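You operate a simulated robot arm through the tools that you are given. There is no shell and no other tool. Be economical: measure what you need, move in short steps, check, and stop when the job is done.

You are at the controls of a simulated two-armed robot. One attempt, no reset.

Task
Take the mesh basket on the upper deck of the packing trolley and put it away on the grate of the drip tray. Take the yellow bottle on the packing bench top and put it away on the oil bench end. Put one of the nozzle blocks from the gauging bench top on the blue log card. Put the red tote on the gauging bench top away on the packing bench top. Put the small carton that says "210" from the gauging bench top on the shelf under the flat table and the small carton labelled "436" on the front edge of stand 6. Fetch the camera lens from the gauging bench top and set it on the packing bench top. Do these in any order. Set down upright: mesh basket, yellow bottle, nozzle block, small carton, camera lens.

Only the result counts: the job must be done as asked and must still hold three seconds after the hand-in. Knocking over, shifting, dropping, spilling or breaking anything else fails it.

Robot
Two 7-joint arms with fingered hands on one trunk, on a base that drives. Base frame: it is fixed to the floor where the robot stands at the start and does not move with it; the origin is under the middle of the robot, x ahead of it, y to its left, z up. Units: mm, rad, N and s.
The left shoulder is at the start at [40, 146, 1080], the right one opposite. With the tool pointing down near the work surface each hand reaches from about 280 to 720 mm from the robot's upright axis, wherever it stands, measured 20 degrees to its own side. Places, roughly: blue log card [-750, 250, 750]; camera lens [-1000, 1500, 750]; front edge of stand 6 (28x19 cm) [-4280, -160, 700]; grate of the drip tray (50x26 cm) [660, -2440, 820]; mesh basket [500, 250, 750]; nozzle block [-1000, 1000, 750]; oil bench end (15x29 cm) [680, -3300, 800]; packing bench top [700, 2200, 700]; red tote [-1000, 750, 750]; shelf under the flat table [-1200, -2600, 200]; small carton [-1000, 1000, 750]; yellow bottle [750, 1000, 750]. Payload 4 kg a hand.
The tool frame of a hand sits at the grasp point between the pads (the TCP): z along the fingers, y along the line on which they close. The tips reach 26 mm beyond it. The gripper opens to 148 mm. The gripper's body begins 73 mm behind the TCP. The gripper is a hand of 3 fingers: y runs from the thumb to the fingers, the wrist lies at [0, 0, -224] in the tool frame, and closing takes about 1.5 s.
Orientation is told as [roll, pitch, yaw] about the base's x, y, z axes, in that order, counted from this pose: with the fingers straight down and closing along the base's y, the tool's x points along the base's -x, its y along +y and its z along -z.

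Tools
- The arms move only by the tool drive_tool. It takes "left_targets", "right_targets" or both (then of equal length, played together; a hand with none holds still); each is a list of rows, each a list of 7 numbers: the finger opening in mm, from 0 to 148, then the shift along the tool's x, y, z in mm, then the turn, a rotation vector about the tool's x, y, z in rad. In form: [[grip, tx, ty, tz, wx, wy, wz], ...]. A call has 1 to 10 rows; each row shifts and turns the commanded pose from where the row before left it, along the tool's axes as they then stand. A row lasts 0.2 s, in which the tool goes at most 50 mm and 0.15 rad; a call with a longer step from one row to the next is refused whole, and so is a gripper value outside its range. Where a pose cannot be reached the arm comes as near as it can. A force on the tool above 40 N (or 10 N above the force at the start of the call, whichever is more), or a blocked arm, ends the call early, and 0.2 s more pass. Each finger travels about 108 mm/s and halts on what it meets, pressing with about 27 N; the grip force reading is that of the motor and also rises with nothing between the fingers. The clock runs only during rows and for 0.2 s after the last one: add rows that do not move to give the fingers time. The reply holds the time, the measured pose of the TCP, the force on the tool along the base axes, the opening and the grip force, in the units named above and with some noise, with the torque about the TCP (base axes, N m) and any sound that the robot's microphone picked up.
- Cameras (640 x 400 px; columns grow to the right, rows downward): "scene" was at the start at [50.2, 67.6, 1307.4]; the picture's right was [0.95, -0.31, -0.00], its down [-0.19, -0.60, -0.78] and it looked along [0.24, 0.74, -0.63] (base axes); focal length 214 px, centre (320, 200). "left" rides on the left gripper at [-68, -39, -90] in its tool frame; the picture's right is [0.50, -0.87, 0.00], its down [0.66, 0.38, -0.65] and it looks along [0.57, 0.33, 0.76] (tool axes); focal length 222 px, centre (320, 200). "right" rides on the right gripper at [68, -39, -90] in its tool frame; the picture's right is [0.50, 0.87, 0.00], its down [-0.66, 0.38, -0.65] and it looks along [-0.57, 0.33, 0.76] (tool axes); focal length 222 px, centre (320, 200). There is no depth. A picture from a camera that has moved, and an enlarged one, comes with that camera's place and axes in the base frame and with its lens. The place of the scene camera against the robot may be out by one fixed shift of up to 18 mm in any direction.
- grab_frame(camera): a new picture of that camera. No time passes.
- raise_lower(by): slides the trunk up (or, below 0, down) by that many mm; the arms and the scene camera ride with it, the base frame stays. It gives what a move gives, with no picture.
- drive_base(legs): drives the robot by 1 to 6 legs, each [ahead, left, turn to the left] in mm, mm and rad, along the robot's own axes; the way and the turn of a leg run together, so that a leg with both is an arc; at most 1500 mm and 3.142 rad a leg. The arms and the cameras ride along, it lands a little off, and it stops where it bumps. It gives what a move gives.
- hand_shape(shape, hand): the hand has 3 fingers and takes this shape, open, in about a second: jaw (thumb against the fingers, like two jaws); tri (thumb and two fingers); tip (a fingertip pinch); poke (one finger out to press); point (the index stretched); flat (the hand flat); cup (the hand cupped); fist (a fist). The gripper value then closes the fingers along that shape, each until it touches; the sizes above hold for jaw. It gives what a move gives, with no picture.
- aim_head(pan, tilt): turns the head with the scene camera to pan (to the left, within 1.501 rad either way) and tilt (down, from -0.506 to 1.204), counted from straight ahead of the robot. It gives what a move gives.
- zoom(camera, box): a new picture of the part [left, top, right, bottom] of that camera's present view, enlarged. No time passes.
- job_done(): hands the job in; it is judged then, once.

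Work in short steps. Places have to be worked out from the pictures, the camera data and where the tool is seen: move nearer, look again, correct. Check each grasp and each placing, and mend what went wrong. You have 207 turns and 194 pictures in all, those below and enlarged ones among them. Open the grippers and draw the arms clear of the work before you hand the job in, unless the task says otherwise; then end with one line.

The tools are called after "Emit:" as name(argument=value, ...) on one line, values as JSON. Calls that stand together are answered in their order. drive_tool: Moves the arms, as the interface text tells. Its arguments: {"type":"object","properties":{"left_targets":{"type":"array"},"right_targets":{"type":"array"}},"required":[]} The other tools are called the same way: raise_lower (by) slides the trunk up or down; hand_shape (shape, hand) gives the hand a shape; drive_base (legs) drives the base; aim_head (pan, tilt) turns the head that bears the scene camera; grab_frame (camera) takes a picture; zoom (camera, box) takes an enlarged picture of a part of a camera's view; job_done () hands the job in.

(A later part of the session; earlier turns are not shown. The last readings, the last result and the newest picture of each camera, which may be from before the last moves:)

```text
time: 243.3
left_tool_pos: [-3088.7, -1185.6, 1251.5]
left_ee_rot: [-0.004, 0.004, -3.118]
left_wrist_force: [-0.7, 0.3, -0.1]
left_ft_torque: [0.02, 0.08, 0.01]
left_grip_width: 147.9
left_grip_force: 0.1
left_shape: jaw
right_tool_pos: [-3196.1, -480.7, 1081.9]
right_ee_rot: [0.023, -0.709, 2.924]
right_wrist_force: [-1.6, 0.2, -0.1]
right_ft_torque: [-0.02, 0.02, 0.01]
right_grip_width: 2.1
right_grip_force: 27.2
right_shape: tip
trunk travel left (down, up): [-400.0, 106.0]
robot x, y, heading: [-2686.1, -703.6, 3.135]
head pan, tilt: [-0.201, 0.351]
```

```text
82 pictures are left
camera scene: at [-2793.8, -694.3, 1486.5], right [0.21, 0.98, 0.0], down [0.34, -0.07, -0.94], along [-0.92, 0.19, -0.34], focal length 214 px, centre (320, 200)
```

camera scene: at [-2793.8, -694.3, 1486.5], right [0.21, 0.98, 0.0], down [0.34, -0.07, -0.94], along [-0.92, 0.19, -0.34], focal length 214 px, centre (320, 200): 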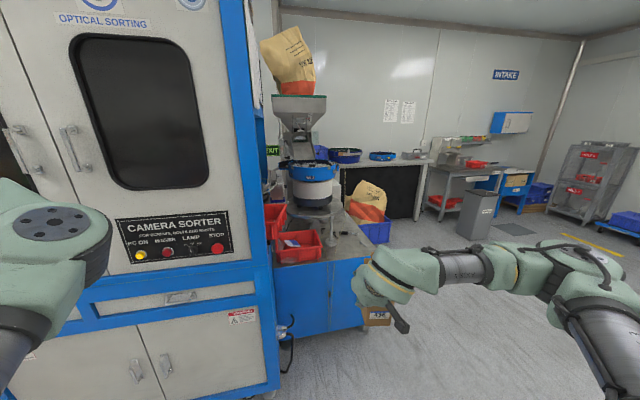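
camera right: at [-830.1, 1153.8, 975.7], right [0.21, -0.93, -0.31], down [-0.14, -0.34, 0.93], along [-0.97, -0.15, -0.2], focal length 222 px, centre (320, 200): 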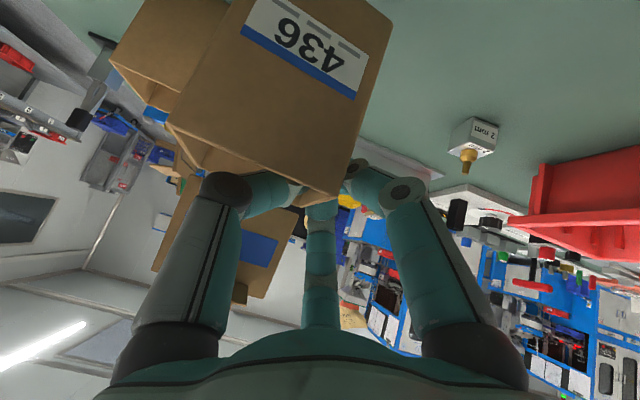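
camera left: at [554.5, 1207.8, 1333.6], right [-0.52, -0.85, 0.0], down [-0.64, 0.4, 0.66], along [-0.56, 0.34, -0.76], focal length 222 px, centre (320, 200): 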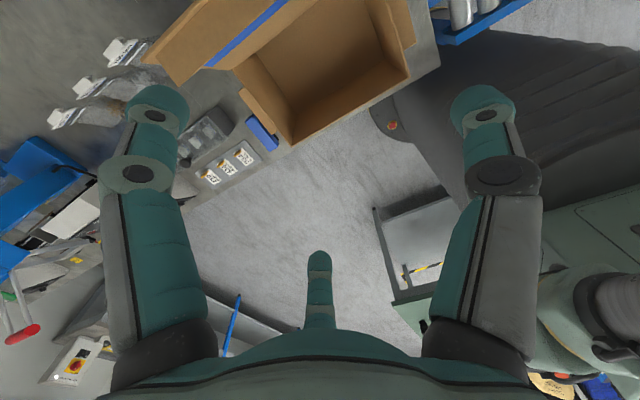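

I zoom on the stand.

Emit:
zoom(camera="scene", box=[250, 170, 390, 290])

Emit:
drive_base(legs=[[0, -500, 0]])

Emit:
aim_head(pan=0, tilt=0.45)

Emit:
grab_frame(camera="scene")

```text
3.33 times, centred on (320, 230) of scene
camera zoom: at [-2793.8, -694.3, 1486.5], right [0.21, 0.98, 0.0], down [0.34, -0.07, -0.94], along [-0.92, 0.19, -0.34], focal length 715 px, centre (320, 100)
```

zoom: 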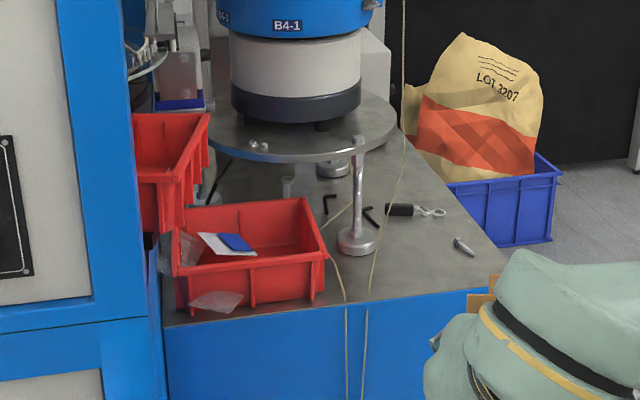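

```text
time: 246.3
left_tool_pos: [-3085.4, -678.8, 1250.8]
left_ee_rot: [-0.005, 0.004, -3.116]
left_wrist_force: [-0.6, -0.2, -0.6]
left_ft_torque: [0.03, -0.02, 0.02]
left_grip_width: 147.8
left_grip_force: 0.0
left_shape: jaw
right_tool_pos: [-3192.8, 25.9, 1082.8]
right_ee_rot: [0.023, -0.708, 2.928]
right_wrist_force: [0.2, -0.1, 0.6]
right_ft_torque: [-0.01, -0.02, 0.01]
right_grip_width: 2.1
right_grip_force: 27.2
right_shape: tip
trunk travel left (down, up): [-400.0, 106.0]
robot x, y, heading: [-2682.7, -187.1, 3.135]
head pan, tilt: [-0.201, 0.351]
```

```text
time: 247.1
left_tool_pos: [-3086.3, -677.8, 1250.8]
left_ee_rot: [-0.005, 0.005, -3.117]
left_wrist_force: [-0.2, -0.2, -0.2]
left_ft_torque: [-0.04, 0.01, -0.01]
left_grip_width: 147.7
left_grip_force: 0.1
left_shape: jaw
right_tool_pos: [-3193.2, 28.4, 1082.3]
right_ee_rot: [0.024, -0.708, 2.926]
right_wrist_force: [-0.9, 0.1, -0.3]
right_ft_torque: [-0.02, -0.03, 0.0]
right_grip_width: 2.1
right_grip_force: 27.1
right_shape: tip
trunk travel left (down, up): [-400.0, 106.0]
robot x, y, heading: [-2681.6, -191.8, 3.133]
head pan, tilt: [0.0, 0.45]
```

```text
80 pictures are left
camera scene: at [-2790.8, -203.4, 1477.3], right [0.01, 1.0, 0.0], down [0.44, 0.0, -0.9], along [-0.9, 0.01, -0.44], focal length 214 px, centre (320, 200)
```

scene: 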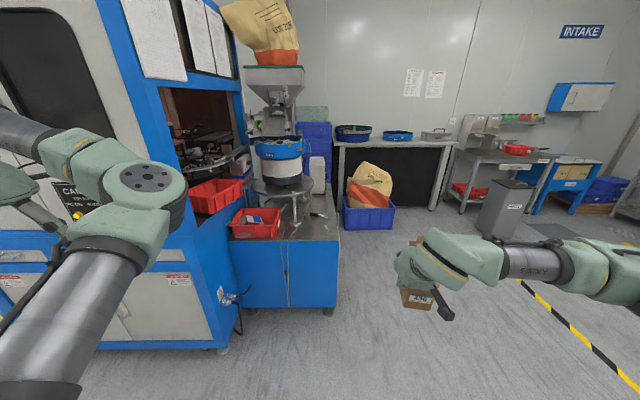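

I zoom at where (-4280,-160,700) should project, about pixel (324,205).

Emit:
zoom(camera="scene", box=[220, 120, 400, 260])

```text
2.86 times, centred on (310, 190) of scene
camera zoom: at [-2790.8, -203.4, 1477.3], right [0.01, 1.0, 0.0], down [0.44, 0.0, -0.9], along [-0.9, 0.01, -0.44], focal length 613 px, centre (349, 229)
```

zoom: 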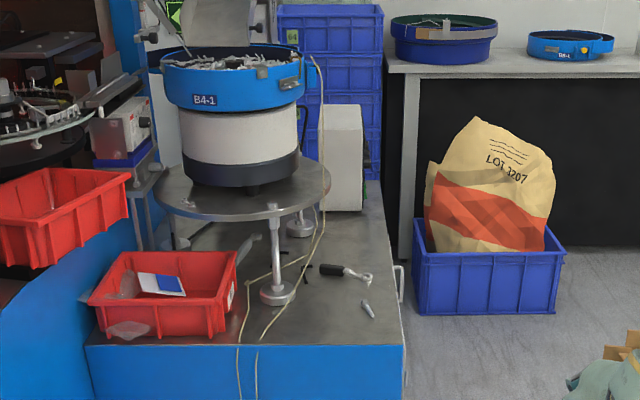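

The stand's door handle is on its right (+y) side, so its front edge faces +y; the zone (x≈-4420…-4140, y≈-255…-65) is clear. I drive round to face it from +y.

Emit:
drive_base(legs=[[0, -900, 0], [1420, 0, 0], [0, 0, 1.57]])

Emit:
aim_head(pan=-0.1, tilt=0.55)

Emit:
grab_frame(camera="scene")

```text
time: 262.3
left_tool_pos: [-3595.3, 335.5, 1251.4]
left_ee_rot: [-0.005, 0.003, -1.559]
left_wrist_force: [-0.3, 0.2, 0.4]
left_ft_torque: [-0.02, 0.02, -0.02]
left_grip_width: 148.1
left_grip_force: 0.0
left_shape: jaw
right_tool_pos: [-4302.8, 240.6, 1082.1]
right_ee_rot: [0.024, -0.709, -1.8]
right_wrist_force: [-0.3, -0.3, -0.8]
right_ft_torque: [0.0, 0.02, -0.03]
right_grip_width: 2.0
right_grip_force: 26.7
right_shape: tip
trunk travel left (down, up): [-400.0, 106.0]
robot x, y, heading: [-4079.1, 747.7, -1.591]
head pan, tilt: [0.0, 0.45]
```

```text
time: 262.9
left_tool_pos: [-3595.2, 337.7, 1250.8]
left_ee_rot: [-0.004, 0.004, -1.559]
left_wrist_force: [0.6, 0.3, -0.8]
left_ft_torque: [-0.03, 0.02, -0.03]
left_grip_width: 147.8
left_grip_force: 0.1
left_shape: jaw
right_tool_pos: [-4302.5, 240.0, 1082.0]
right_ee_rot: [0.024, -0.707, -1.798]
right_wrist_force: [0.0, 1.2, -0.4]
right_ft_torque: [0.0, -0.05, 0.0]
right_grip_width: 2.1
right_grip_force: 27.5
right_shape: tip
trunk travel left (down, up): [-400.0, 106.0]
robot x, y, heading: [-4076.2, 746.2, -1.59]
head pan, tilt: [-0.099, 0.55]
```

```text
78 pictures are left
camera scene: at [-4084.9, 624.1, 1468.3], right [-0.99, 0.12, 0.0], down [0.06, 0.52, -0.85], along [-0.1, -0.85, -0.52], focal length 214 px, centre (320, 200)
```

scene: 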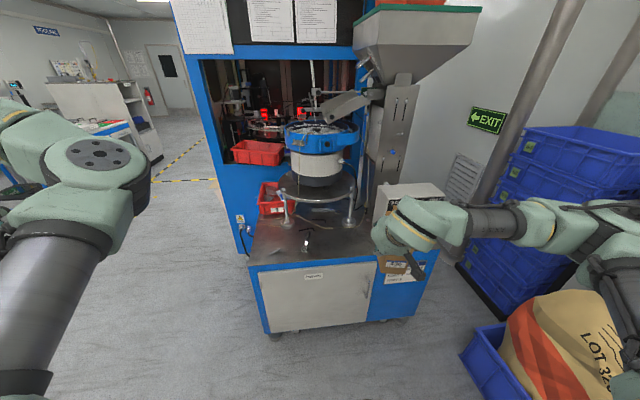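

Now facing the stand's front. Zoom on its front strip.

Emit:
zoom(camera="scene", box=[240, 190, 440, 290])

```text
3.20 times, centred on (340, 240) of scene
camera zoom: at [-4084.9, 624.1, 1468.3], right [-0.99, 0.12, 0.0], down [0.06, 0.52, -0.85], along [-0.1, -0.85, -0.52], focal length 686 px, centre (256, 72)
```

zoom: 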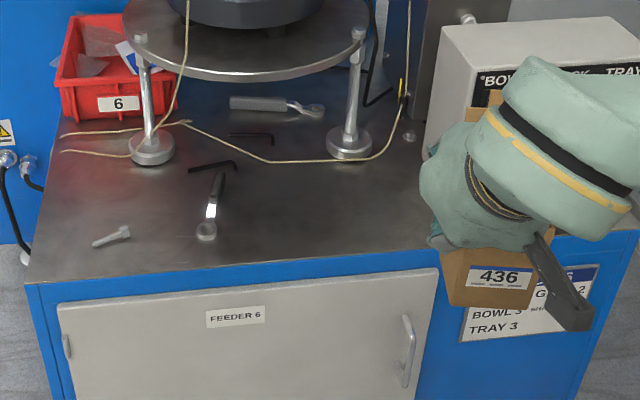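

Stand confirmed ("FEEDER 6"). I'll put the carton at about (-4290, -155), right of the tool. Drive 330 ahead.

Emit:
drive_base(legs=[[330, 35, 0.02]])

Emit:
aim_head(pan=-0.2, tilt=0.8)

Emit:
grab_frame(camera="scene")

```text
time: 265.1
left_tool_pos: [-3557.2, 18.8, 1251.5]
left_ee_rot: [-0.002, 0.001, -1.54]
left_wrist_force: [0.2, 0.6, 0.8]
left_ft_torque: [0.0, -0.02, -0.02]
left_grip_width: 147.7
left_grip_force: 0.0
left_shape: jaw
right_tool_pos: [-4261.2, -91.2, 1083.1]
right_ee_rot: [0.024, -0.71, -1.782]
right_wrist_force: [0.5, 0.6, -1.1]
right_ft_torque: [0.0, -0.03, -0.05]
right_grip_width: 1.8
right_grip_force: 26.4
right_shape: tip
trunk travel left (down, up): [-400.0, 106.0]
robot x, y, heading: [-4045.2, 416.3, -1.571]
head pan, tilt: [-0.099, 0.55]
```

```text
time: 265.9
left_tool_pos: [-3558.0, 14.4, 1249.9]
left_ee_rot: [-0.003, 0.005, -1.541]
left_wrist_force: [0.5, 0.1, 0.2]
left_ft_torque: [0.02, 0.0, 0.01]
left_grip_width: 147.9
left_grip_force: 0.1
left_shape: jaw
right_tool_pos: [-4262.5, -95.2, 1081.9]
right_ee_rot: [0.024, -0.709, -1.783]
right_wrist_force: [0.4, 0.2, -0.4]
right_ft_torque: [0.03, -0.03, 0.01]
right_grip_width: 2.0
right_grip_force: 26.7
right_shape: tip
trunk travel left (down, up): [-400.0, 106.0]
robot x, y, heading: [-4044.1, 423.6, -1.574]
head pan, tilt: [-0.201, 0.799]
```

```text
76 pictures are left
camera scene: at [-4057.7, 304.3, 1446.9], right [-0.98, 0.2, 0.0], down [0.14, 0.7, -0.7], along [-0.14, -0.68, -0.72], focal length 214 px, centre (320, 200)
```

scene: 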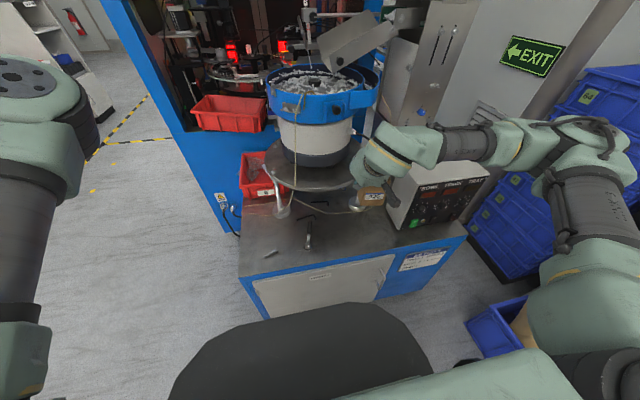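

I lower the carton over the strip to about 55 mm above it and check.

Emit:
drive_tool(right_targets=[[0, 18.3, 2.6, 35.2, 0, 0, 0], [0, 18.3, 2.6, 35.2, 0, 0, 0], [0, 18.3, 2.6, 35.2, 0, 0, 0], [0, 18.3, 2.6, 35.2, 0, 0, 0], [0, 18.3, 2.6, 35.2, 0, 0, 0], [0, 18.3, 2.6, 35.2, 0, 0, 0]])

Emit:
zoom(camera="scene", box=[220, 160, 440, 300])

Emit:
grab_frame(camera="right")

```text
time: 267.3
left_tool_pos: [-3555.9, 15.5, 1250.4]
left_ee_rot: [-0.002, 0.006, -1.54]
left_wrist_force: [-0.6, 0.2, 0.0]
left_ft_torque: [-0.04, -0.04, 0.01]
left_grip_width: 147.8
left_grip_force: 0.0
left_shape: jaw
right_tool_pos: [-4261.2, -200.0, 887.5]
right_ee_rot: [0.024, -0.696, -1.781]
right_wrist_force: [0.1, 0.1, -0.4]
right_ft_torque: [0.0, 0.01, 0.03]
right_grip_width: 1.9
right_grip_force: 27.1
right_shape: tip
right hand out of reach, approached as far as the arm can: row 3, 4, 5, 6
trunk travel left (down, up): [-400.0, 106.0]
robot x, y, heading: [-4044.3, 417.5, -1.574]
head pan, tilt: [-0.201, 0.799]
```

```text
2.86 times, centred on (330, 230) of scene
camera zoom: at [-4057.9, 304.1, 1446.8], right [-0.98, 0.2, 0.0], down [0.14, 0.7, -0.7], along [-0.14, -0.68, -0.72], focal length 613 px, centre (291, 114)
```

zoom: 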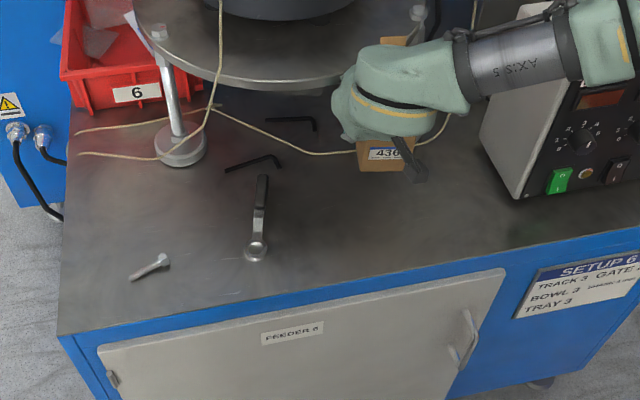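

```text
74 pictures are left
camera right: at [-4279.4, -83.8, 912.9], right [0.93, 0.21, -0.31], down [0.34, -0.15, 0.93], along [0.15, -0.97, -0.21], focal length 222 px, centre (320, 200)
```

right: 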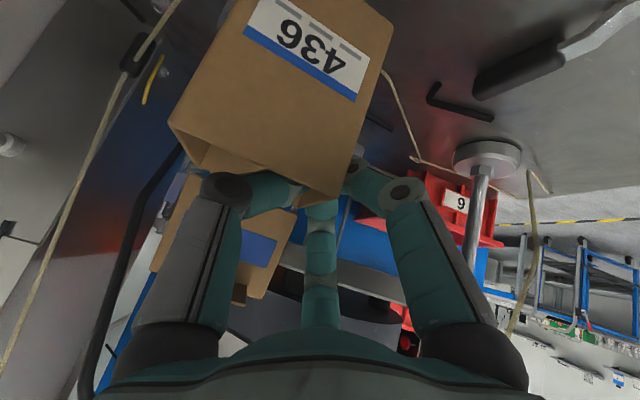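

The arm limit pushed it too far in (y -200). I pull back 45 mm, and lower with the trunk instead.

Emit:
drive_tool(right_targets=[[0, 16.7, -4.7, -14.3, 0, 0, 0], [0, 16.7, -4.7, -14.3, 0, 0, 0], [0, 0, 0, 0, 0, 0, 0]])

Emit:
raise_lower(by=-60)

Emit:
zoom(camera="scene", box=[220, 140, 440, 280])

Emit:
grab_frame(camera="right")

```text
time: 268.1
left_tool_pos: [-3557.4, 15.8, 1250.9]
left_ee_rot: [-0.004, 0.002, -1.541]
left_wrist_force: [-0.1, 0.3, -1.1]
left_ft_torque: [0.0, 0.02, 0.03]
left_grip_width: 147.7
left_grip_force: 0.1
left_shape: jaw
right_tool_pos: [-4264.5, -182.6, 908.4]
right_ee_rot: [0.022, -0.694, -1.779]
right_wrist_force: [0.2, -0.6, 0.5]
right_ft_torque: [0.01, 0.06, 0.0]
right_grip_width: 2.0
right_grip_force: 26.8
right_shape: tip
right hand out of reach, approached as far as the arm can: row 1, 2
trunk travel left (down, up): [-400.0, 106.0]
robot x, y, heading: [-4045.2, 418.0, -1.573]
head pan, tilt: [-0.201, 0.799]
```

```text
time: 269.1
left_tool_pos: [-3556.6, 17.5, 1191.4]
left_ee_rot: [-0.004, 0.005, -1.542]
left_wrist_force: [-0.4, -0.1, 0.6]
left_ft_torque: [0.03, -0.01, 0.02]
left_grip_width: 147.9
left_grip_force: 0.0
left_shape: jaw
right_tool_pos: [-4264.7, -182.6, 847.7]
right_ee_rot: [0.023, -0.694, -1.779]
right_wrist_force: [1.0, -0.7, -0.3]
right_ft_torque: [0.01, 0.03, 0.0]
right_grip_width: 1.9
right_grip_force: 27.1
right_shape: tip
trunk travel left (down, up): [-340.0, 166.0]
robot x, y, heading: [-4046.8, 418.6, -1.574]
head pan, tilt: [-0.201, 0.799]
```

```text
2.86 times, centred on (330, 210) of scene
camera zoom: at [-4057.8, 305.3, 1386.5], right [-0.98, 0.2, 0.0], down [0.14, 0.7, -0.7], along [-0.14, -0.68, -0.72], focal length 613 px, centre (291, 171)
```

zoom: 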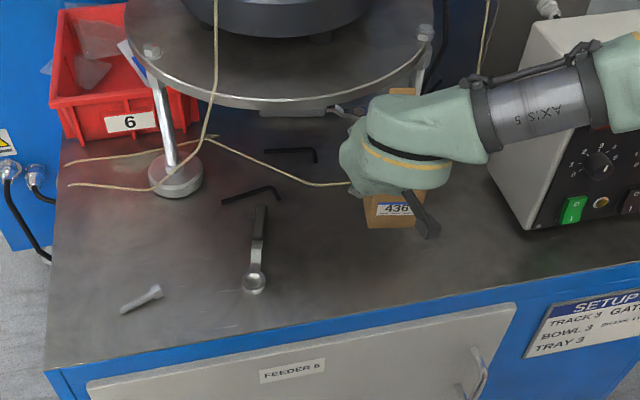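

```text
72 pictures are left
camera right: at [-4283.4, -67.4, 873.5], right [0.93, 0.21, -0.31], down [0.34, -0.15, 0.93], along [0.15, -0.97, -0.21], focal length 222 px, centre (320, 200)
```

right: 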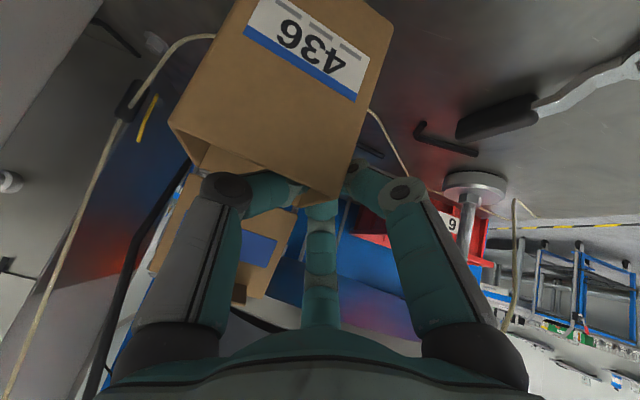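

I back the base 20 mm so the carton stands at y≈-163 and lower the trunk 45 mm.

Emit:
drive_base(legs=[[-20, 0, 0]])

Emit:
raise_lower(by=-42)

Emit:
zoom(camera="scene", box=[260, 130, 420, 240])

```text
time: 269.9
left_tool_pos: [-3557.9, 31.3, 1188.0]
left_ee_rot: [-0.004, 0.009, -1.54]
left_wrist_force: [0.2, 0.1, -0.4]
left_ft_torque: [0.05, -0.01, -0.02]
left_grip_width: 147.8
left_grip_force: 0.1
left_shape: jaw
right_tool_pos: [-4264.7, -165.7, 845.3]
right_ee_rot: [0.02, -0.691, -1.779]
right_wrist_force: [0.5, -1.0, 0.1]
right_ft_torque: [0.01, -0.01, 0.0]
right_grip_width: 1.9
right_grip_force: 26.5
right_shape: tip
trunk travel left (down, up): [-340.0, 166.0]
robot x, y, heading: [-4047.0, 435.7, -1.574]
head pan, tilt: [-0.201, 0.799]
```

```text
time: 270.7
left_tool_pos: [-3556.8, 36.4, 1149.8]
left_ee_rot: [-0.004, 0.004, -1.54]
left_wrist_force: [-0.1, 0.3, 0.7]
left_ft_torque: [-0.03, -0.02, -0.05]
left_grip_width: 147.8
left_grip_force: 0.1
left_shape: jaw
right_tool_pos: [-4265.7, -163.7, 807.1]
right_ee_rot: [0.023, -0.697, -1.781]
right_wrist_force: [-0.7, 0.1, -1.0]
right_ft_torque: [0.0, 0.01, 0.03]
right_grip_width: 2.1
right_grip_force: 27.4
right_shape: tip
trunk travel left (down, up): [-298.0, 208.0]
robot x, y, heading: [-4045.2, 439.1, -1.573]
head pan, tilt: [-0.201, 0.799]
```

```text
3.64 times, centred on (340, 185) of scene
camera zoom: at [-4057.8, 325.5, 1344.9], right [-0.98, 0.2, 0.0], down [0.14, 0.7, -0.7], along [-0.14, -0.68, -0.72], focal length 780 px, centre (247, 254)
```

zoom: 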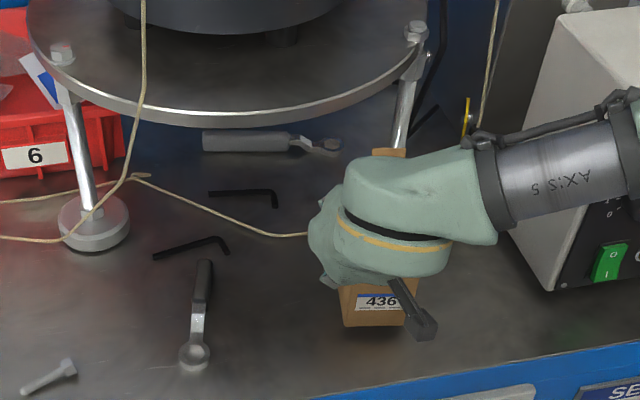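

Nearly there; I lower the trunk in small steps and watch the force.

Emit:
raise_lower(by=-9)

Emit:
raise_lower(by=-4)

Emit:
zoom(camera="scene", box=[320, 160, 400, 230])

```text
time: 271.3
left_tool_pos: [-3556.3, 35.4, 1140.5]
left_ee_rot: [-0.004, 0.003, -1.541]
left_wrist_force: [-1.1, 0.1, 0.4]
left_ft_torque: [-0.01, -0.02, -0.01]
left_grip_width: 147.9
left_grip_force: 0.0
left_shape: jaw
right_tool_pos: [-4265.1, -163.9, 797.8]
right_ee_rot: [0.023, -0.695, -1.778]
right_wrist_force: [0.5, -0.3, -0.2]
right_ft_torque: [0.02, 0.01, 0.03]
right_grip_width: 2.0
right_grip_force: 26.7
right_shape: tip
trunk travel left (down, up): [-289.0, 217.0]
robot x, y, heading: [-4042.8, 435.7, -1.57]
head pan, tilt: [-0.201, 0.799]
```

```text
time: 271.9
left_tool_pos: [-3556.8, 35.0, 1135.7]
left_ee_rot: [-0.005, 0.005, -1.54]
left_wrist_force: [0.0, -0.7, 0.2]
left_ft_torque: [-0.06, -0.03, -0.02]
left_grip_width: 147.8
left_grip_force: 0.0
left_shape: jaw
right_tool_pos: [-4265.9, -163.3, 794.0]
right_ee_rot: [0.023, -0.693, -1.78]
right_wrist_force: [-0.3, -1.2, 0.5]
right_ft_torque: [0.03, 0.01, -0.03]
right_grip_width: 2.0
right_grip_force: 26.8
right_shape: tip
trunk travel left (down, up): [-285.0, 221.0]
robot x, y, heading: [-4042.5, 433.9, -1.572]
head pan, tilt: [-0.201, 0.799]
```

```text
5.71 times, centred on (360, 195) of scene
camera zoom: at [-4057.8, 324.5, 1332.0], right [-0.98, 0.2, 0.0], down [0.14, 0.7, -0.7], along [-0.14, -0.68, -0.72], focal length 1226 px, centre (91, 229)
```

zoom: 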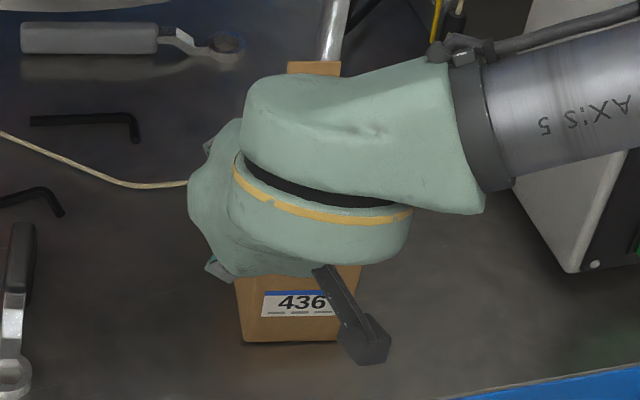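

Emit:
raise_lower(by=-3)

Emit:
raise_lower(by=-3)

```text
time: 272.4
left_tool_pos: [-3556.3, 35.1, 1133.9]
left_ee_rot: [-0.002, 0.003, -1.541]
left_wrist_force: [0.0, 0.2, 0.1]
left_ft_torque: [0.01, 0.0, 0.0]
left_grip_width: 147.8
left_grip_force: 0.1
left_shape: jaw
right_tool_pos: [-4264.8, -163.7, 791.5]
right_ee_rot: [0.022, -0.695, -1.779]
right_wrist_force: [0.6, 0.1, 0.4]
right_ft_torque: [0.01, 0.0, -0.02]
right_grip_width: 1.9
right_grip_force: 26.7
right_shape: tip
trunk travel left (down, up): [-282.0, 224.0]
robot x, y, heading: [-4044.4, 438.4, -1.571]
head pan, tilt: [-0.201, 0.799]
```

```text
time: 272.9
left_tool_pos: [-3557.8, 36.9, 1129.9]
left_ee_rot: [-0.003, 0.005, -1.541]
left_wrist_force: [0.5, -0.4, -0.1]
left_ft_torque: [-0.02, -0.02, 0.0]
left_grip_width: 147.7
left_grip_force: 0.2
left_shape: jaw
right_tool_pos: [-4264.8, -164.2, 789.3]
right_ee_rot: [0.025, -0.699, -1.781]
right_wrist_force: [-0.7, 0.8, 11.8]
right_ft_torque: [-0.11, 0.13, 0.0]
right_grip_width: 2.2
right_grip_force: 27.3
right_shape: tip
trunk travel left (down, up): [-279.0, 227.0]
robot x, y, heading: [-4046.9, 438.3, -1.573]
head pan, tilt: [-0.201, 0.799]
```

Touching (12 N). Relieve 1 mm, open, then lift out vertically with the trunk.

Emit:
raise_lower(by=1)

Emit:
drive_tool(right_targets=[[8, 0, 0, 0, 0, 0, 0], [20, 0, 0, 0, 0, 0, 0], [35, 0, 0, 0, 0, 0, 0], [40, 0, 0, 0, 0, 0, 0], [40, 0, 0, 0, 0, 0, 0]])

Emit:
grab_frame(camera="right")

Emit:
raise_lower(by=150)

Emit:
grab_frame(camera="scene")

```text
time: 273.4
left_tool_pos: [-3556.3, 36.6, 1132.3]
left_ee_rot: [-0.004, 0.004, -1.54]
left_wrist_force: [0.0, 0.1, -0.3]
left_ft_torque: [-0.03, 0.0, 0.06]
left_grip_width: 147.9
left_grip_force: 0.1
left_shape: jaw
right_tool_pos: [-4264.6, -163.2, 790.9]
right_ee_rot: [0.023, -0.699, -1.78]
right_wrist_force: [-1.1, -2.4, 10.6]
right_ft_torque: [-0.16, 0.11, 0.02]
right_grip_width: 2.0
right_grip_force: 27.1
right_shape: tip
trunk travel left (down, up): [-280.0, 226.0]
robot x, y, heading: [-4044.6, 441.1, -1.571]
head pan, tilt: [-0.201, 0.799]
```

```text
time: 274.6
left_tool_pos: [-3556.9, 35.4, 1132.3]
left_ee_rot: [-0.003, 0.004, -1.541]
left_wrist_force: [0.6, -0.6, 0.0]
left_ft_torque: [0.02, -0.01, -0.02]
left_grip_width: 147.7
left_grip_force: 0.1
left_shape: jaw
right_tool_pos: [-4264.9, -162.8, 788.8]
right_ee_rot: [0.021, -0.695, -1.777]
right_wrist_force: [0.0, -0.3, -0.2]
right_ft_torque: [-0.01, 0.02, 0.02]
right_grip_width: 39.6
right_grip_force: 0.0
right_shape: tip
trunk travel left (down, up): [-280.0, 226.0]
robot x, y, heading: [-4043.2, 437.6, -1.571]
head pan, tilt: [-0.201, 0.799]
```

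```text
69 pictures are left
camera right: at [-4283.5, -47.8, 814.0], right [0.93, 0.21, -0.31], down [0.34, -0.15, 0.93], along [0.15, -0.97, -0.21], focal length 222 px, centre (320, 200)
```

right: 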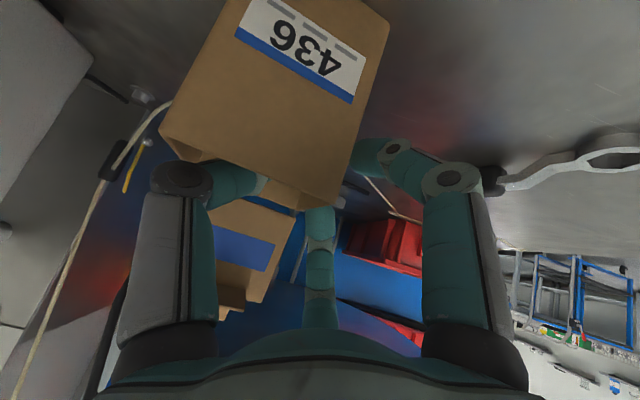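

```text
time: 276.4
left_tool_pos: [-3556.4, 36.5, 1281.7]
left_ee_rot: [-0.002, 0.004, -1.542]
left_wrist_force: [-0.2, -0.4, 0.5]
left_ft_torque: [0.03, 0.0, -0.02]
left_grip_width: 147.8
left_grip_force: 0.0
left_shape: jaw
right_tool_pos: [-4265.9, -162.9, 938.9]
right_ee_rot: [0.023, -0.695, -1.779]
right_wrist_force: [-0.3, 0.9, 0.0]
right_ft_torque: [0.0, -0.01, 0.02]
right_grip_width: 39.5
right_grip_force: 0.0
right_shape: tip
trunk travel left (down, up): [-430.0, 76.0]
robot x, y, heading: [-4046.2, 437.6, -1.571]
head pan, tilt: [-0.201, 0.799]
```

```text
68 pictures are left
camera scene: at [-4057.8, 324.5, 1477.5], right [-0.98, 0.2, 0.0], down [0.14, 0.7, -0.7], along [-0.14, -0.68, -0.72], focal length 214 px, centre (320, 200)
```

scene: 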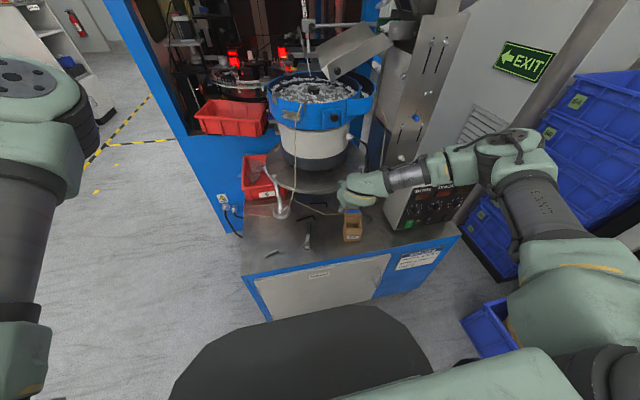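

Carton 436 stands on the front strip of stand 6. Next: drive round by the north side to the gauging bench's north end for carton 210 and the lens.

Emit:
drive_base(legs=[[-1500, 0, 0], [-130, 0, 1.571], [1500, 0, 0], [1500, 0, 0]])

Emit:
aim_head(pan=-0.7, tilt=0.6)

Emit:
grab_frame(camera="scene")

```text
time: 301.8
left_tool_pos: [-696.4, 2587.4, 1281.5]
left_ee_rot: [-0.004, 0.005, 0.045]
left_wrist_force: [-0.6, -0.2, 0.9]
left_ft_torque: [0.0, -0.01, 0.0]
left_grip_width: 147.9
left_grip_force: 0.0
left_shape: jaw
right_tool_pos: [-485.7, 1881.4, 938.3]
right_ee_rot: [0.023, -0.694, -0.193]
right_wrist_force: [0.7, 0.6, 0.4]
right_ft_torque: [-0.01, 0.01, 0.04]
right_grip_width: 39.5
right_grip_force: 0.1
right_shape: tip
trunk travel left (down, up): [-430.0, 76.0]
robot x, y, heading: [-1092.9, 2090.1, 0.011]
head pan, tilt: [-0.201, 0.799]
```

```text
time: 302.8
left_tool_pos: [-695.2, 2587.2, 1281.5]
left_ee_rot: [-0.003, 0.004, 0.046]
left_wrist_force: [-0.1, -0.2, -0.4]
left_ft_torque: [0.03, 0.0, -0.02]
left_grip_width: 147.9
left_grip_force: 0.1
left_shape: jaw
right_tool_pos: [-485.0, 1882.4, 938.2]
right_ee_rot: [0.023, -0.695, -0.192]
right_wrist_force: [-0.6, 0.5, -0.6]
right_ft_torque: [0.01, 0.0, 0.0]
right_grip_width: 39.5
right_grip_force: 0.0
right_shape: tip
trunk travel left (down, up): [-430.0, 76.0]
robot x, y, heading: [-1091.2, 2094.8, 0.017]
head pan, tilt: [-0.7, 0.6]
```

```text
67 pictures are left
camera scene: at [-997.8, 2022.4, 1494.2], right [-0.63, -0.77, 0.0], down [-0.44, 0.36, -0.82], along [0.64, -0.52, -0.57], focal length 214 px, centre (320, 200)
```

scene: 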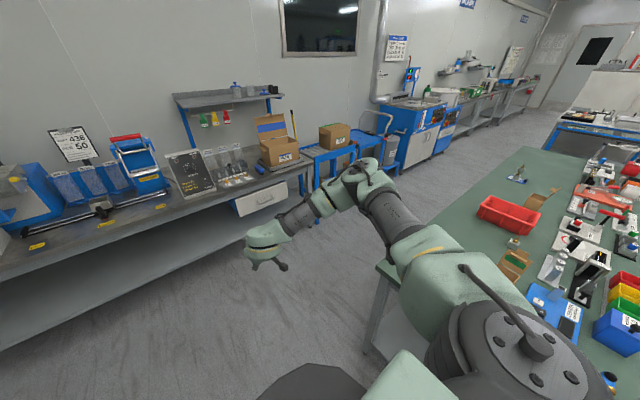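

I raise the hand, step north, and turn to face the bench's north end.

Emit:
drive_tool(right_targets=[[60, -21, 0, -25.6, 0, 0, 0], [80, -21, 0, -25.6, 0, 0, 0], [80, -21, 0, -25.6, 0, 0, 0], [80, -21, 0, -25.6, 0, 0, 0]])

Emit:
drive_base(legs=[[200, 200, 0], [0, 0, -1.571]])

Emit:
aim_head(pan=-0.1, tilt=0.65)

Emit:
grab_frame(camera="scene")

```text
time: 303.8
left_tool_pos: [-696.6, 2587.6, 1282.0]
left_ee_rot: [-0.004, 0.004, 0.046]
left_wrist_force: [-0.9, -0.2, 0.2]
left_ft_torque: [0.03, 0.0, -0.03]
left_grip_width: 147.6
left_grip_force: 0.1
left_shape: jaw
right_tool_pos: [-486.8, 1878.2, 1072.1]
right_ee_rot: [0.021, -0.693, -0.191]
right_wrist_force: [-0.4, 0.6, -0.3]
right_ft_torque: [0.04, -0.05, 0.0]
right_grip_width: 79.6
right_grip_force: 0.1
right_shape: tip
trunk travel left (down, up): [-430.0, 76.0]
robot x, y, heading: [-1090.3, 2092.9, 0.013]
head pan, tilt: [-0.7, 0.6]
```

```text
time: 309.6
left_tool_pos: [-401.1, 1899.2, 1281.4]
left_ee_rot: [-0.002, 0.003, -1.528]
left_wrist_force: [-0.8, 0.0, 1.0]
left_ft_torque: [0.05, 0.01, -0.01]
left_grip_width: 148.2
left_grip_force: 0.0
left_shape: jaw
right_tool_pos: [-1109.2, 1690.2, 1069.9]
right_ee_rot: [0.022, -0.696, -1.764]
right_wrist_force: [0.6, -0.2, 0.7]
right_ft_torque: [-0.05, -0.02, -0.01]
right_grip_width: 79.4
right_grip_force: 0.1
right_shape: tip
trunk travel left (down, up): [-430.0, 76.0]
robot x, y, heading: [-897.2, 2294.0, -1.556]
head pan, tilt: [-0.7, 0.6]
```

```text
time: 310.6
left_tool_pos: [-401.8, 1898.7, 1281.5]
left_ee_rot: [-0.003, 0.003, -1.528]
left_wrist_force: [0.7, -0.4, -0.6]
left_ft_torque: [0.0, 0.02, -0.03]
left_grip_width: 148.0
left_grip_force: 0.0
left_shape: jaw
right_tool_pos: [-1110.8, 1689.9, 1070.3]
right_ee_rot: [0.023, -0.694, -1.765]
right_wrist_force: [0.0, 0.7, 0.2]
right_ft_torque: [0.02, 0.02, 0.0]
right_grip_width: 79.6
right_grip_force: 0.0
right_shape: tip
trunk travel left (down, up): [-430.0, 76.0]
robot x, y, heading: [-892.7, 2294.1, -1.562]
head pan, tilt: [-0.099, 0.649]
```

```text
66 pictures are left
camera scene: at [-899.0, 2172.9, 1490.0], right [-1.0, 0.09, 0.0], down [0.05, 0.6, -0.8], along [-0.07, -0.79, -0.6], focal length 214 px, centre (320, 200)
```

scene: 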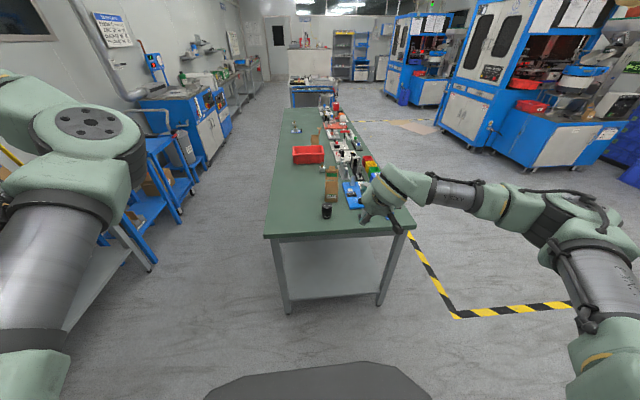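

Zoom on lens and carton.

Emit:
zoom(camera="scene", box=[280, 150, 400, 240])

```text
4.44 times, centred on (340, 195) of scene
camera zoom: at [-899.0, 2172.9, 1490.0], right [-1.0, 0.09, 0.0], down [0.05, 0.6, -0.8], along [-0.07, -0.79, -0.6], focal length 953 px, centre (231, 222)
```

zoom: 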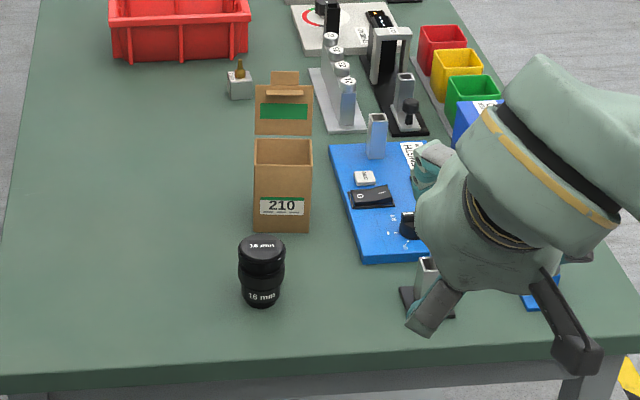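

Label 210 confirmed, facing north, so it's the same geometry as 436. I drive up to the end of the bench.

Emit:
drive_base(legs=[[370, 65, -0.009]])

Emit:
grab_frame(camera="right")

```text
time: 312.9
left_tool_pos: [-341.3, 1527.4, 1282.8]
left_ee_rot: [-0.003, 0.003, -1.542]
left_wrist_force: [-0.9, -0.3, -0.8]
left_ft_torque: [0.0, -0.02, 0.01]
left_grip_width: 147.9
left_grip_force: 0.1
left_shape: jaw
right_tool_pos: [-1053.2, 1328.5, 1072.6]
right_ee_rot: [0.023, -0.697, -1.78]
right_wrist_force: [-0.3, 0.1, -0.2]
right_ft_torque: [0.01, -0.03, -0.01]
right_grip_width: 79.5
right_grip_force: 0.0
right_shape: tip
trunk travel left (down, up): [-430.0, 76.0]
robot x, y, heading: [-825.8, 1926.9, -1.579]
head pan, tilt: [-0.099, 0.649]
```

```text
64 pictures are left
camera right: at [-1071.7, 1444.3, 1097.2], right [0.93, 0.21, -0.31], down [0.34, -0.15, 0.93], along [0.15, -0.97, -0.21], focal length 222 px, centre (320, 200)
```

right: 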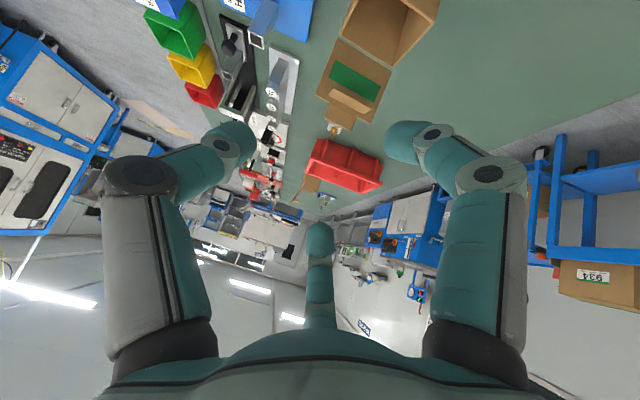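

Carton 210's back rim runs from (-1074,1262) to (-1013,1257), so its left wall is at x≈-1013. I align the yaw, and move above that wall.

Emit:
drive_tool(right_targets=[[50, 0, 0, 0, -0.089, 0, -0.107], [50, 5.2, 14.3, 26, 0, 0, 0], [50, 5.2, 14.3, 26, 0, 0, 0], [50, 5.2, 14.3, 26, 0, 0, 0], [50, 0, 0, 0, 0, 0, 0]])

Emit:
grab_frame(camera="right")

```text
time: 314.1
left_tool_pos: [-341.7, 1526.0, 1281.2]
left_ee_rot: [-0.003, 0.002, -1.543]
left_wrist_force: [0.1, -0.1, 0.9]
left_ft_torque: [0.02, 0.01, -0.01]
left_grip_width: 147.9
left_grip_force: 0.2
left_shape: jaw
right_tool_pos: [-1010.4, 1287.7, 1001.6]
right_ee_rot: [0.021, -0.699, -1.64]
right_wrist_force: [0.9, 0.3, -0.8]
right_ft_torque: [-0.01, -0.02, 0.02]
right_grip_width: 50.3
right_grip_force: 0.1
right_shape: tip
trunk travel left (down, up): [-430.0, 76.0]
robot x, y, heading: [-829.0, 1929.9, -1.577]
head pan, tilt: [-0.099, 0.649]
```

```text
63 pictures are left
camera right: at [-1044.5, 1399.4, 1027.0], right [0.89, 0.33, -0.31], down [0.36, -0.1, 0.93], along [0.28, -0.94, -0.21], focal length 222 px, centre (320, 200)
```

right: 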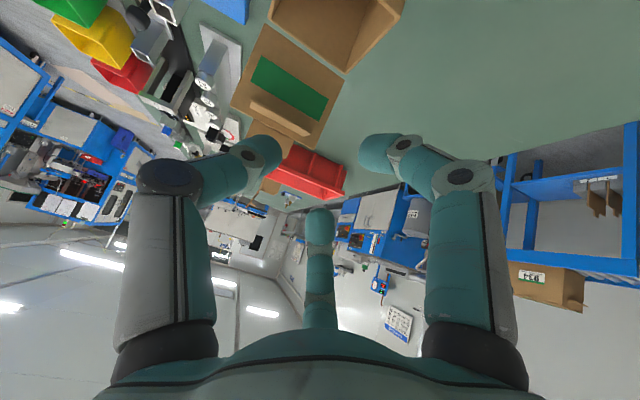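

The wall lies 2 mm from the TCP line. I go down and close on it.

Emit:
drive_tool(right_targets=[[50, 23.5, -0.7, 28.1, 0, 0, 0], [50, 23.5, -0.7, 28.1, 0, 0, 0], [50, 23.5, -0.7, 28.1, 0, 0, 0], [50, 0, 0, 0, 0, 0, 0], [25, 0, 0, 0, 0, 0, 0], [0, 0, 0, 0, 0, 0, 0], [0, 0, 0, 0, 0, 0, 0], [0, 0, 0, 0, 0, 0, 0]])

Emit:
grab_frame(camera="right")

```text
time: 315.9
left_tool_pos: [-340.5, 1524.9, 1282.4]
left_ee_rot: [-0.003, 0.001, -1.543]
left_wrist_force: [0.2, -0.3, 0.0]
left_ft_torque: [-0.01, -0.01, 0.02]
left_grip_width: 147.8
left_grip_force: 0.0
left_shape: jaw
right_tool_pos: [-1008.6, 1287.0, 891.6]
right_ee_rot: [0.022, -0.697, -1.641]
right_wrist_force: [-0.5, -0.3, 0.7]
right_ft_torque: [-0.01, 0.01, -0.02]
right_grip_width: 2.3
right_grip_force: 27.4
right_shape: tip
trunk travel left (down, up): [-430.0, 76.0]
robot x, y, heading: [-831.2, 1927.8, -1.575]
head pan, tilt: [-0.099, 0.649]
```

```text
62 pictures are left
camera right: at [-1043.6, 1399.0, 916.4], right [0.89, 0.33, -0.31], down [0.36, -0.1, 0.93], along [0.28, -0.94, -0.21], focal length 222 px, centre (320, 200)
```

right: 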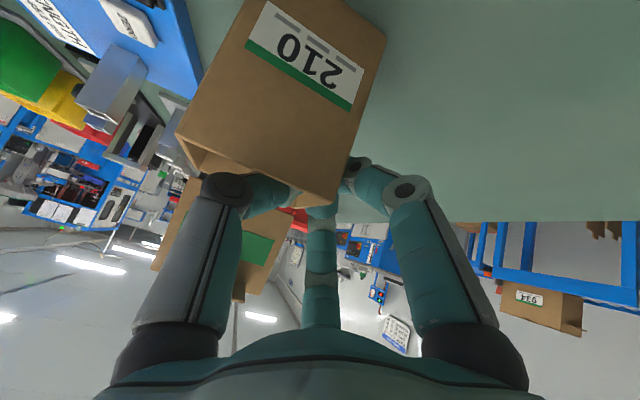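

Pinched. I lift 120 mm, back off, shift to the aisle and drive down it towards the flat table.

Emit:
drive_tool(right_targets=[[0, -6.4, 0, -7.7, 0, 0, 0], [0, -19.3, 0, -23, 0, 0, 0], [0, -19.3, 0, -23, 0, 0, 0], [0, -19.3, 0, -23, 0, 0, 0], [0, -19.3, 0, -23, 0, 0, 0], [0, 0, 0, 0, 0, 0, 0]])

Emit:
drive_base(legs=[[-330, 0, 0], [0, 560, 0], [1500, 0, 0], [1500, 0, 0], [1400, 0, 0]])

Emit:
aim_head(pan=-0.5, tilt=0.6)

Emit:
grab_frame(camera="scene")

```text
time: 317.3
left_tool_pos: [-340.2, 1524.9, 1281.2]
left_ee_rot: [-0.003, 0.004, -1.545]
left_wrist_force: [-0.1, 0.4, 0.2]
left_ft_torque: [0.02, 0.02, 0.02]
left_grip_width: 147.7
left_grip_force: 0.0
left_shape: jaw
right_tool_pos: [-1011.6, 1289.7, 1021.2]
right_ee_rot: [0.022, -0.696, -1.641]
right_wrist_force: [0.1, 0.0, 0.0]
right_ft_torque: [0.01, -0.04, -0.01]
right_grip_width: 2.2
right_grip_force: 27.1
right_shape: tip
trunk travel left (down, up): [-430.0, 76.0]
robot x, y, heading: [-829.1, 1928.1, -1.573]
head pan, tilt: [-0.099, 0.649]
```

```text
time: 342.8
left_tool_pos: [137.4, -2518.9, 1281.7]
left_ee_rot: [-0.004, 0.003, -1.57]
left_wrist_force: [0.9, -0.2, 0.2]
left_ft_torque: [-0.01, -0.01, 0.0]
left_grip_width: 147.9
left_grip_force: 0.1
left_shape: jaw
right_tool_pos: [-540.2, -2736.6, 1021.7]
right_ee_rot: [0.024, -0.699, -1.669]
right_wrist_force: [-0.2, 0.6, -0.4]
right_ft_torque: [0.03, 0.0, 0.01]
right_grip_width: 1.9
right_grip_force: 27.2
right_shape: tip
trunk travel left (down, up): [-430.0, 76.0]
robot x, y, heading: [-337.8, -2102.6, -1.599]
head pan, tilt: [-0.099, 0.649]
```

```text
time: 343.7
left_tool_pos: [137.8, -2519.3, 1280.3]
left_ee_rot: [-0.003, 0.004, -1.571]
left_wrist_force: [0.0, 0.4, 0.4]
left_ft_torque: [0.01, -0.01, 0.0]
left_grip_width: 147.7
left_grip_force: 0.1
left_shape: jaw
right_tool_pos: [-540.2, -2738.2, 1020.2]
right_ee_rot: [0.023, -0.697, -1.669]
right_wrist_force: [0.1, 0.1, -0.8]
right_ft_torque: [-0.01, -0.02, 0.02]
right_grip_width: 1.9
right_grip_force: 26.7
right_shape: tip
trunk travel left (down, up): [-430.0, 76.0]
robot x, y, heading: [-337.9, -2101.4, -1.603]
head pan, tilt: [-0.499, 0.6]
```

```text
61 pictures are left
camera scene: at [-380.6, -2214.1, 1494.2], right [-0.86, 0.5, 0.0], down [0.29, 0.49, -0.82], along [-0.42, -0.71, -0.57], focal length 214 px, centre (320, 200)
```

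scene: 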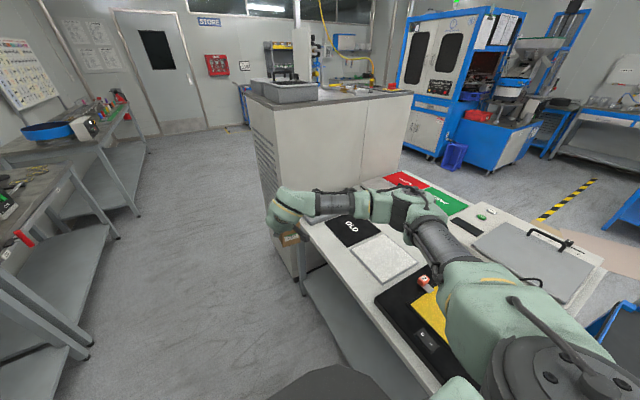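

The flat table's short end faces the aisle at x≈-620 (y≈-2150…-2750). I step away from it, turn to face it, and look underneath.

Emit:
drive_base(legs=[[0, 240, 0.03], [0, 0, -1.571], [0, 200, 0]])

Emit:
aim_head(pan=0.0, tilt=0.9)

Emit:
grab_frame(camera="scene")

```text
time: 350.5
left_tool_pos: [-519.7, -2781.1, 1282.4]
left_ee_rot: [-0.001, 0.005, -3.134]
left_wrist_force: [0.0, 0.7, -0.1]
left_ft_torque: [-0.03, 0.01, -0.04]
left_grip_width: 147.8
left_grip_force: 0.1
left_shape: jaw
right_tool_pos: [-739.6, -2105.2, 1021.1]
right_ee_rot: [0.024, -0.695, 3.046]
right_wrist_force: [-0.6, 0.1, 0.5]
right_ft_torque: [-0.02, 0.01, 0.01]
right_grip_width: 2.2
right_grip_force: 27.2
right_shape: tip
trunk travel left (down, up): [-430.0, 76.0]
robot x, y, heading: [-103.0, -2305.8, 3.116]
head pan, tilt: [-0.499, 0.6]
```

```text
time: 351.4
left_tool_pos: [-518.0, -2785.2, 1281.2]
left_ee_rot: [-0.005, 0.004, -3.136]
left_wrist_force: [0.0, -0.8, 0.7]
left_ft_torque: [-0.03, 0.0, 0.01]
left_grip_width: 148.3
left_grip_force: 0.1
left_shape: jaw
right_tool_pos: [-738.7, -2107.1, 1021.0]
right_ee_rot: [0.021, -0.696, 3.049]
right_wrist_force: [1.2, -0.3, -0.2]
right_ft_torque: [-0.01, -0.01, -0.01]
right_grip_width: 2.3
right_grip_force: 26.8
right_shape: tip
trunk travel left (down, up): [-430.0, 76.0]
robot x, y, heading: [-104.2, -2307.9, 3.113]
head pan, tilt: [0.0, 0.901]
```

```text
60 pictures are left
camera scene: at [-196.7, -2317.7, 1469.5], right [0.03, 1.0, 0.0], down [0.78, -0.02, -0.62], along [-0.62, 0.02, -0.78], focal length 214 px, centre (320, 200)
```

scene: 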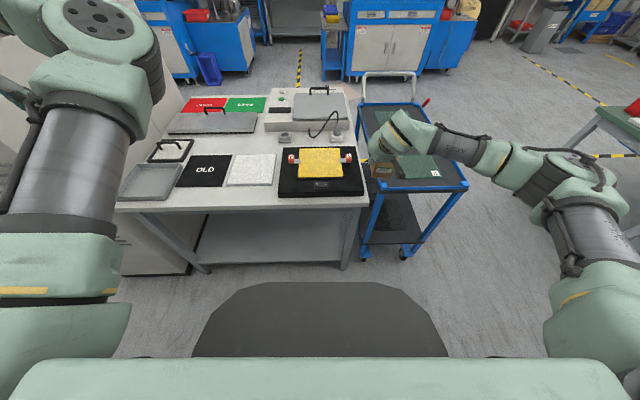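

Table edge x≈-700 (y -3117…-2103); its shelf front edge is at x≈-725, z≈200. I'll lower the carton in the free aisle first and then drive it in under the table.

Emit:
drive_base(legs=[[-185, 276, 0.02]])

Emit:
raise_lower(by=-425)

Emit:
grab_frame(camera="scene")

```text
time: 353.6
left_tool_pos: [-324.5, -3069.0, 1281.7]
left_ee_rot: [-0.003, 0.006, -3.113]
left_wrist_force: [0.4, 0.7, -0.6]
left_ft_torque: [-0.03, 0.0, 0.0]
left_grip_width: 147.9
left_grip_force: 0.0
left_shape: jaw
right_tool_pos: [-562.0, -2398.2, 1020.5]
right_ee_rot: [0.022, -0.697, 3.07]
right_wrist_force: [0.2, -0.5, 0.1]
right_ft_torque: [-0.01, -0.02, 0.0]
right_grip_width: 1.8
right_grip_force: 26.8
right_shape: tip
trunk travel left (down, up): [-430.0, 76.0]
robot x, y, heading: [83.5, -2583.7, 3.137]
head pan, tilt: [0.0, 0.901]
```

```text
refused: -425 is not a number from -400 to 400
```

```text
59 pictures are left
camera scene: at [-14.3, -2595.5, 1469.4], right [0.0, 1.0, 0.0], down [0.78, 0.0, -0.62], along [-0.62, 0.0, -0.78], focal length 214 px, centre (320, 200)
```

scene: 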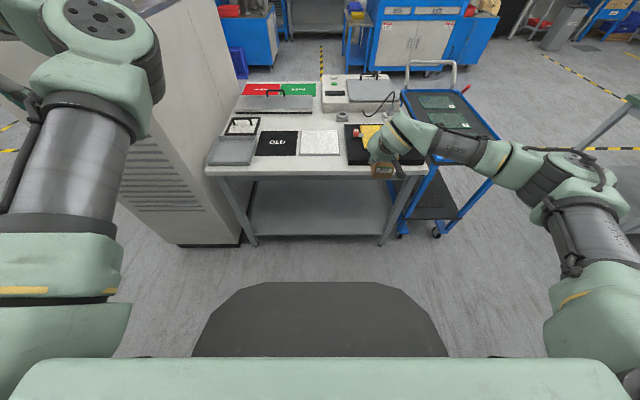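

Emit:
raise_lower(by=-400)

Emit:
drive_tool(right_targets=[[0, 25, 0, 30, 0, 0, 0], [0, 25, 0, 30, 0, 0, 0], [0, 25, 0, 30, 0, 0, 0], [0, 25, 0, 30, 0, 0, 0], [0, 25, 0, 30, 0, 0, 0], [0, 25, 0, 30, 0, 0, 0]])

Emit:
grab_frame(camera="scene")

```text
time: 357.5
left_tool_pos: [-323.2, -3070.8, 880.6]
left_ee_rot: [-0.003, 0.004, -3.113]
left_wrist_force: [-0.5, 0.0, -0.1]
left_ft_torque: [0.01, 0.0, 0.01]
left_grip_width: 147.9
left_grip_force: 0.0
left_shape: jaw
right_tool_pos: [-560.3, -2400.1, 620.4]
right_ee_rot: [0.021, -0.695, 3.072]
right_wrist_force: [-0.2, 0.0, -0.9]
right_ft_torque: [-0.02, -0.05, -0.01]
right_grip_width: 1.8
right_grip_force: 26.8
right_shape: tip
trunk travel left (down, up): [-30.0, 476.0]
robot x, y, heading: [80.0, -2582.0, 3.141]
head pan, tilt: [0.0, 0.901]
```

```text
time: 358.9
left_tool_pos: [-324.5, -3070.4, 881.6]
left_ee_rot: [-0.003, 0.003, -3.114]
left_wrist_force: [-0.1, 0.2, -0.9]
left_ft_torque: [-0.01, 0.02, 0.01]
left_grip_width: 147.9
left_grip_force: 0.0
left_shape: jaw
right_tool_pos: [-574.2, -2403.5, 389.1]
right_ee_rot: [0.023, -0.69, 3.071]
right_wrist_force: [-0.8, -0.8, 0.4]
right_ft_torque: [-0.01, -0.04, 0.0]
right_grip_width: 2.0
right_grip_force: 27.0
right_shape: tip
right hand out of reach, approached as far as the arm can: row 5, 6
trunk travel left (down, up): [-30.0, 476.0]
robot x, y, heading: [81.9, -2581.0, 3.137]
head pan, tilt: [0.0, 0.901]
```

```text
58 pictures are left
camera scene: at [-13.3, -2597.3, 1068.7], right [0.0, 1.0, 0.0], down [0.78, 0.0, -0.62], along [-0.62, 0.0, -0.78], focal length 214 px, centre (320, 200)
```

scene: 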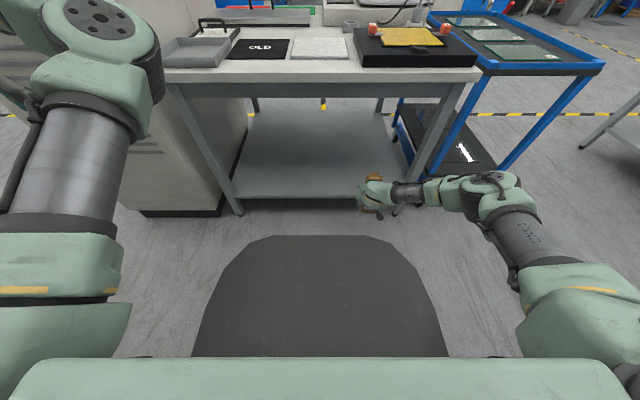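

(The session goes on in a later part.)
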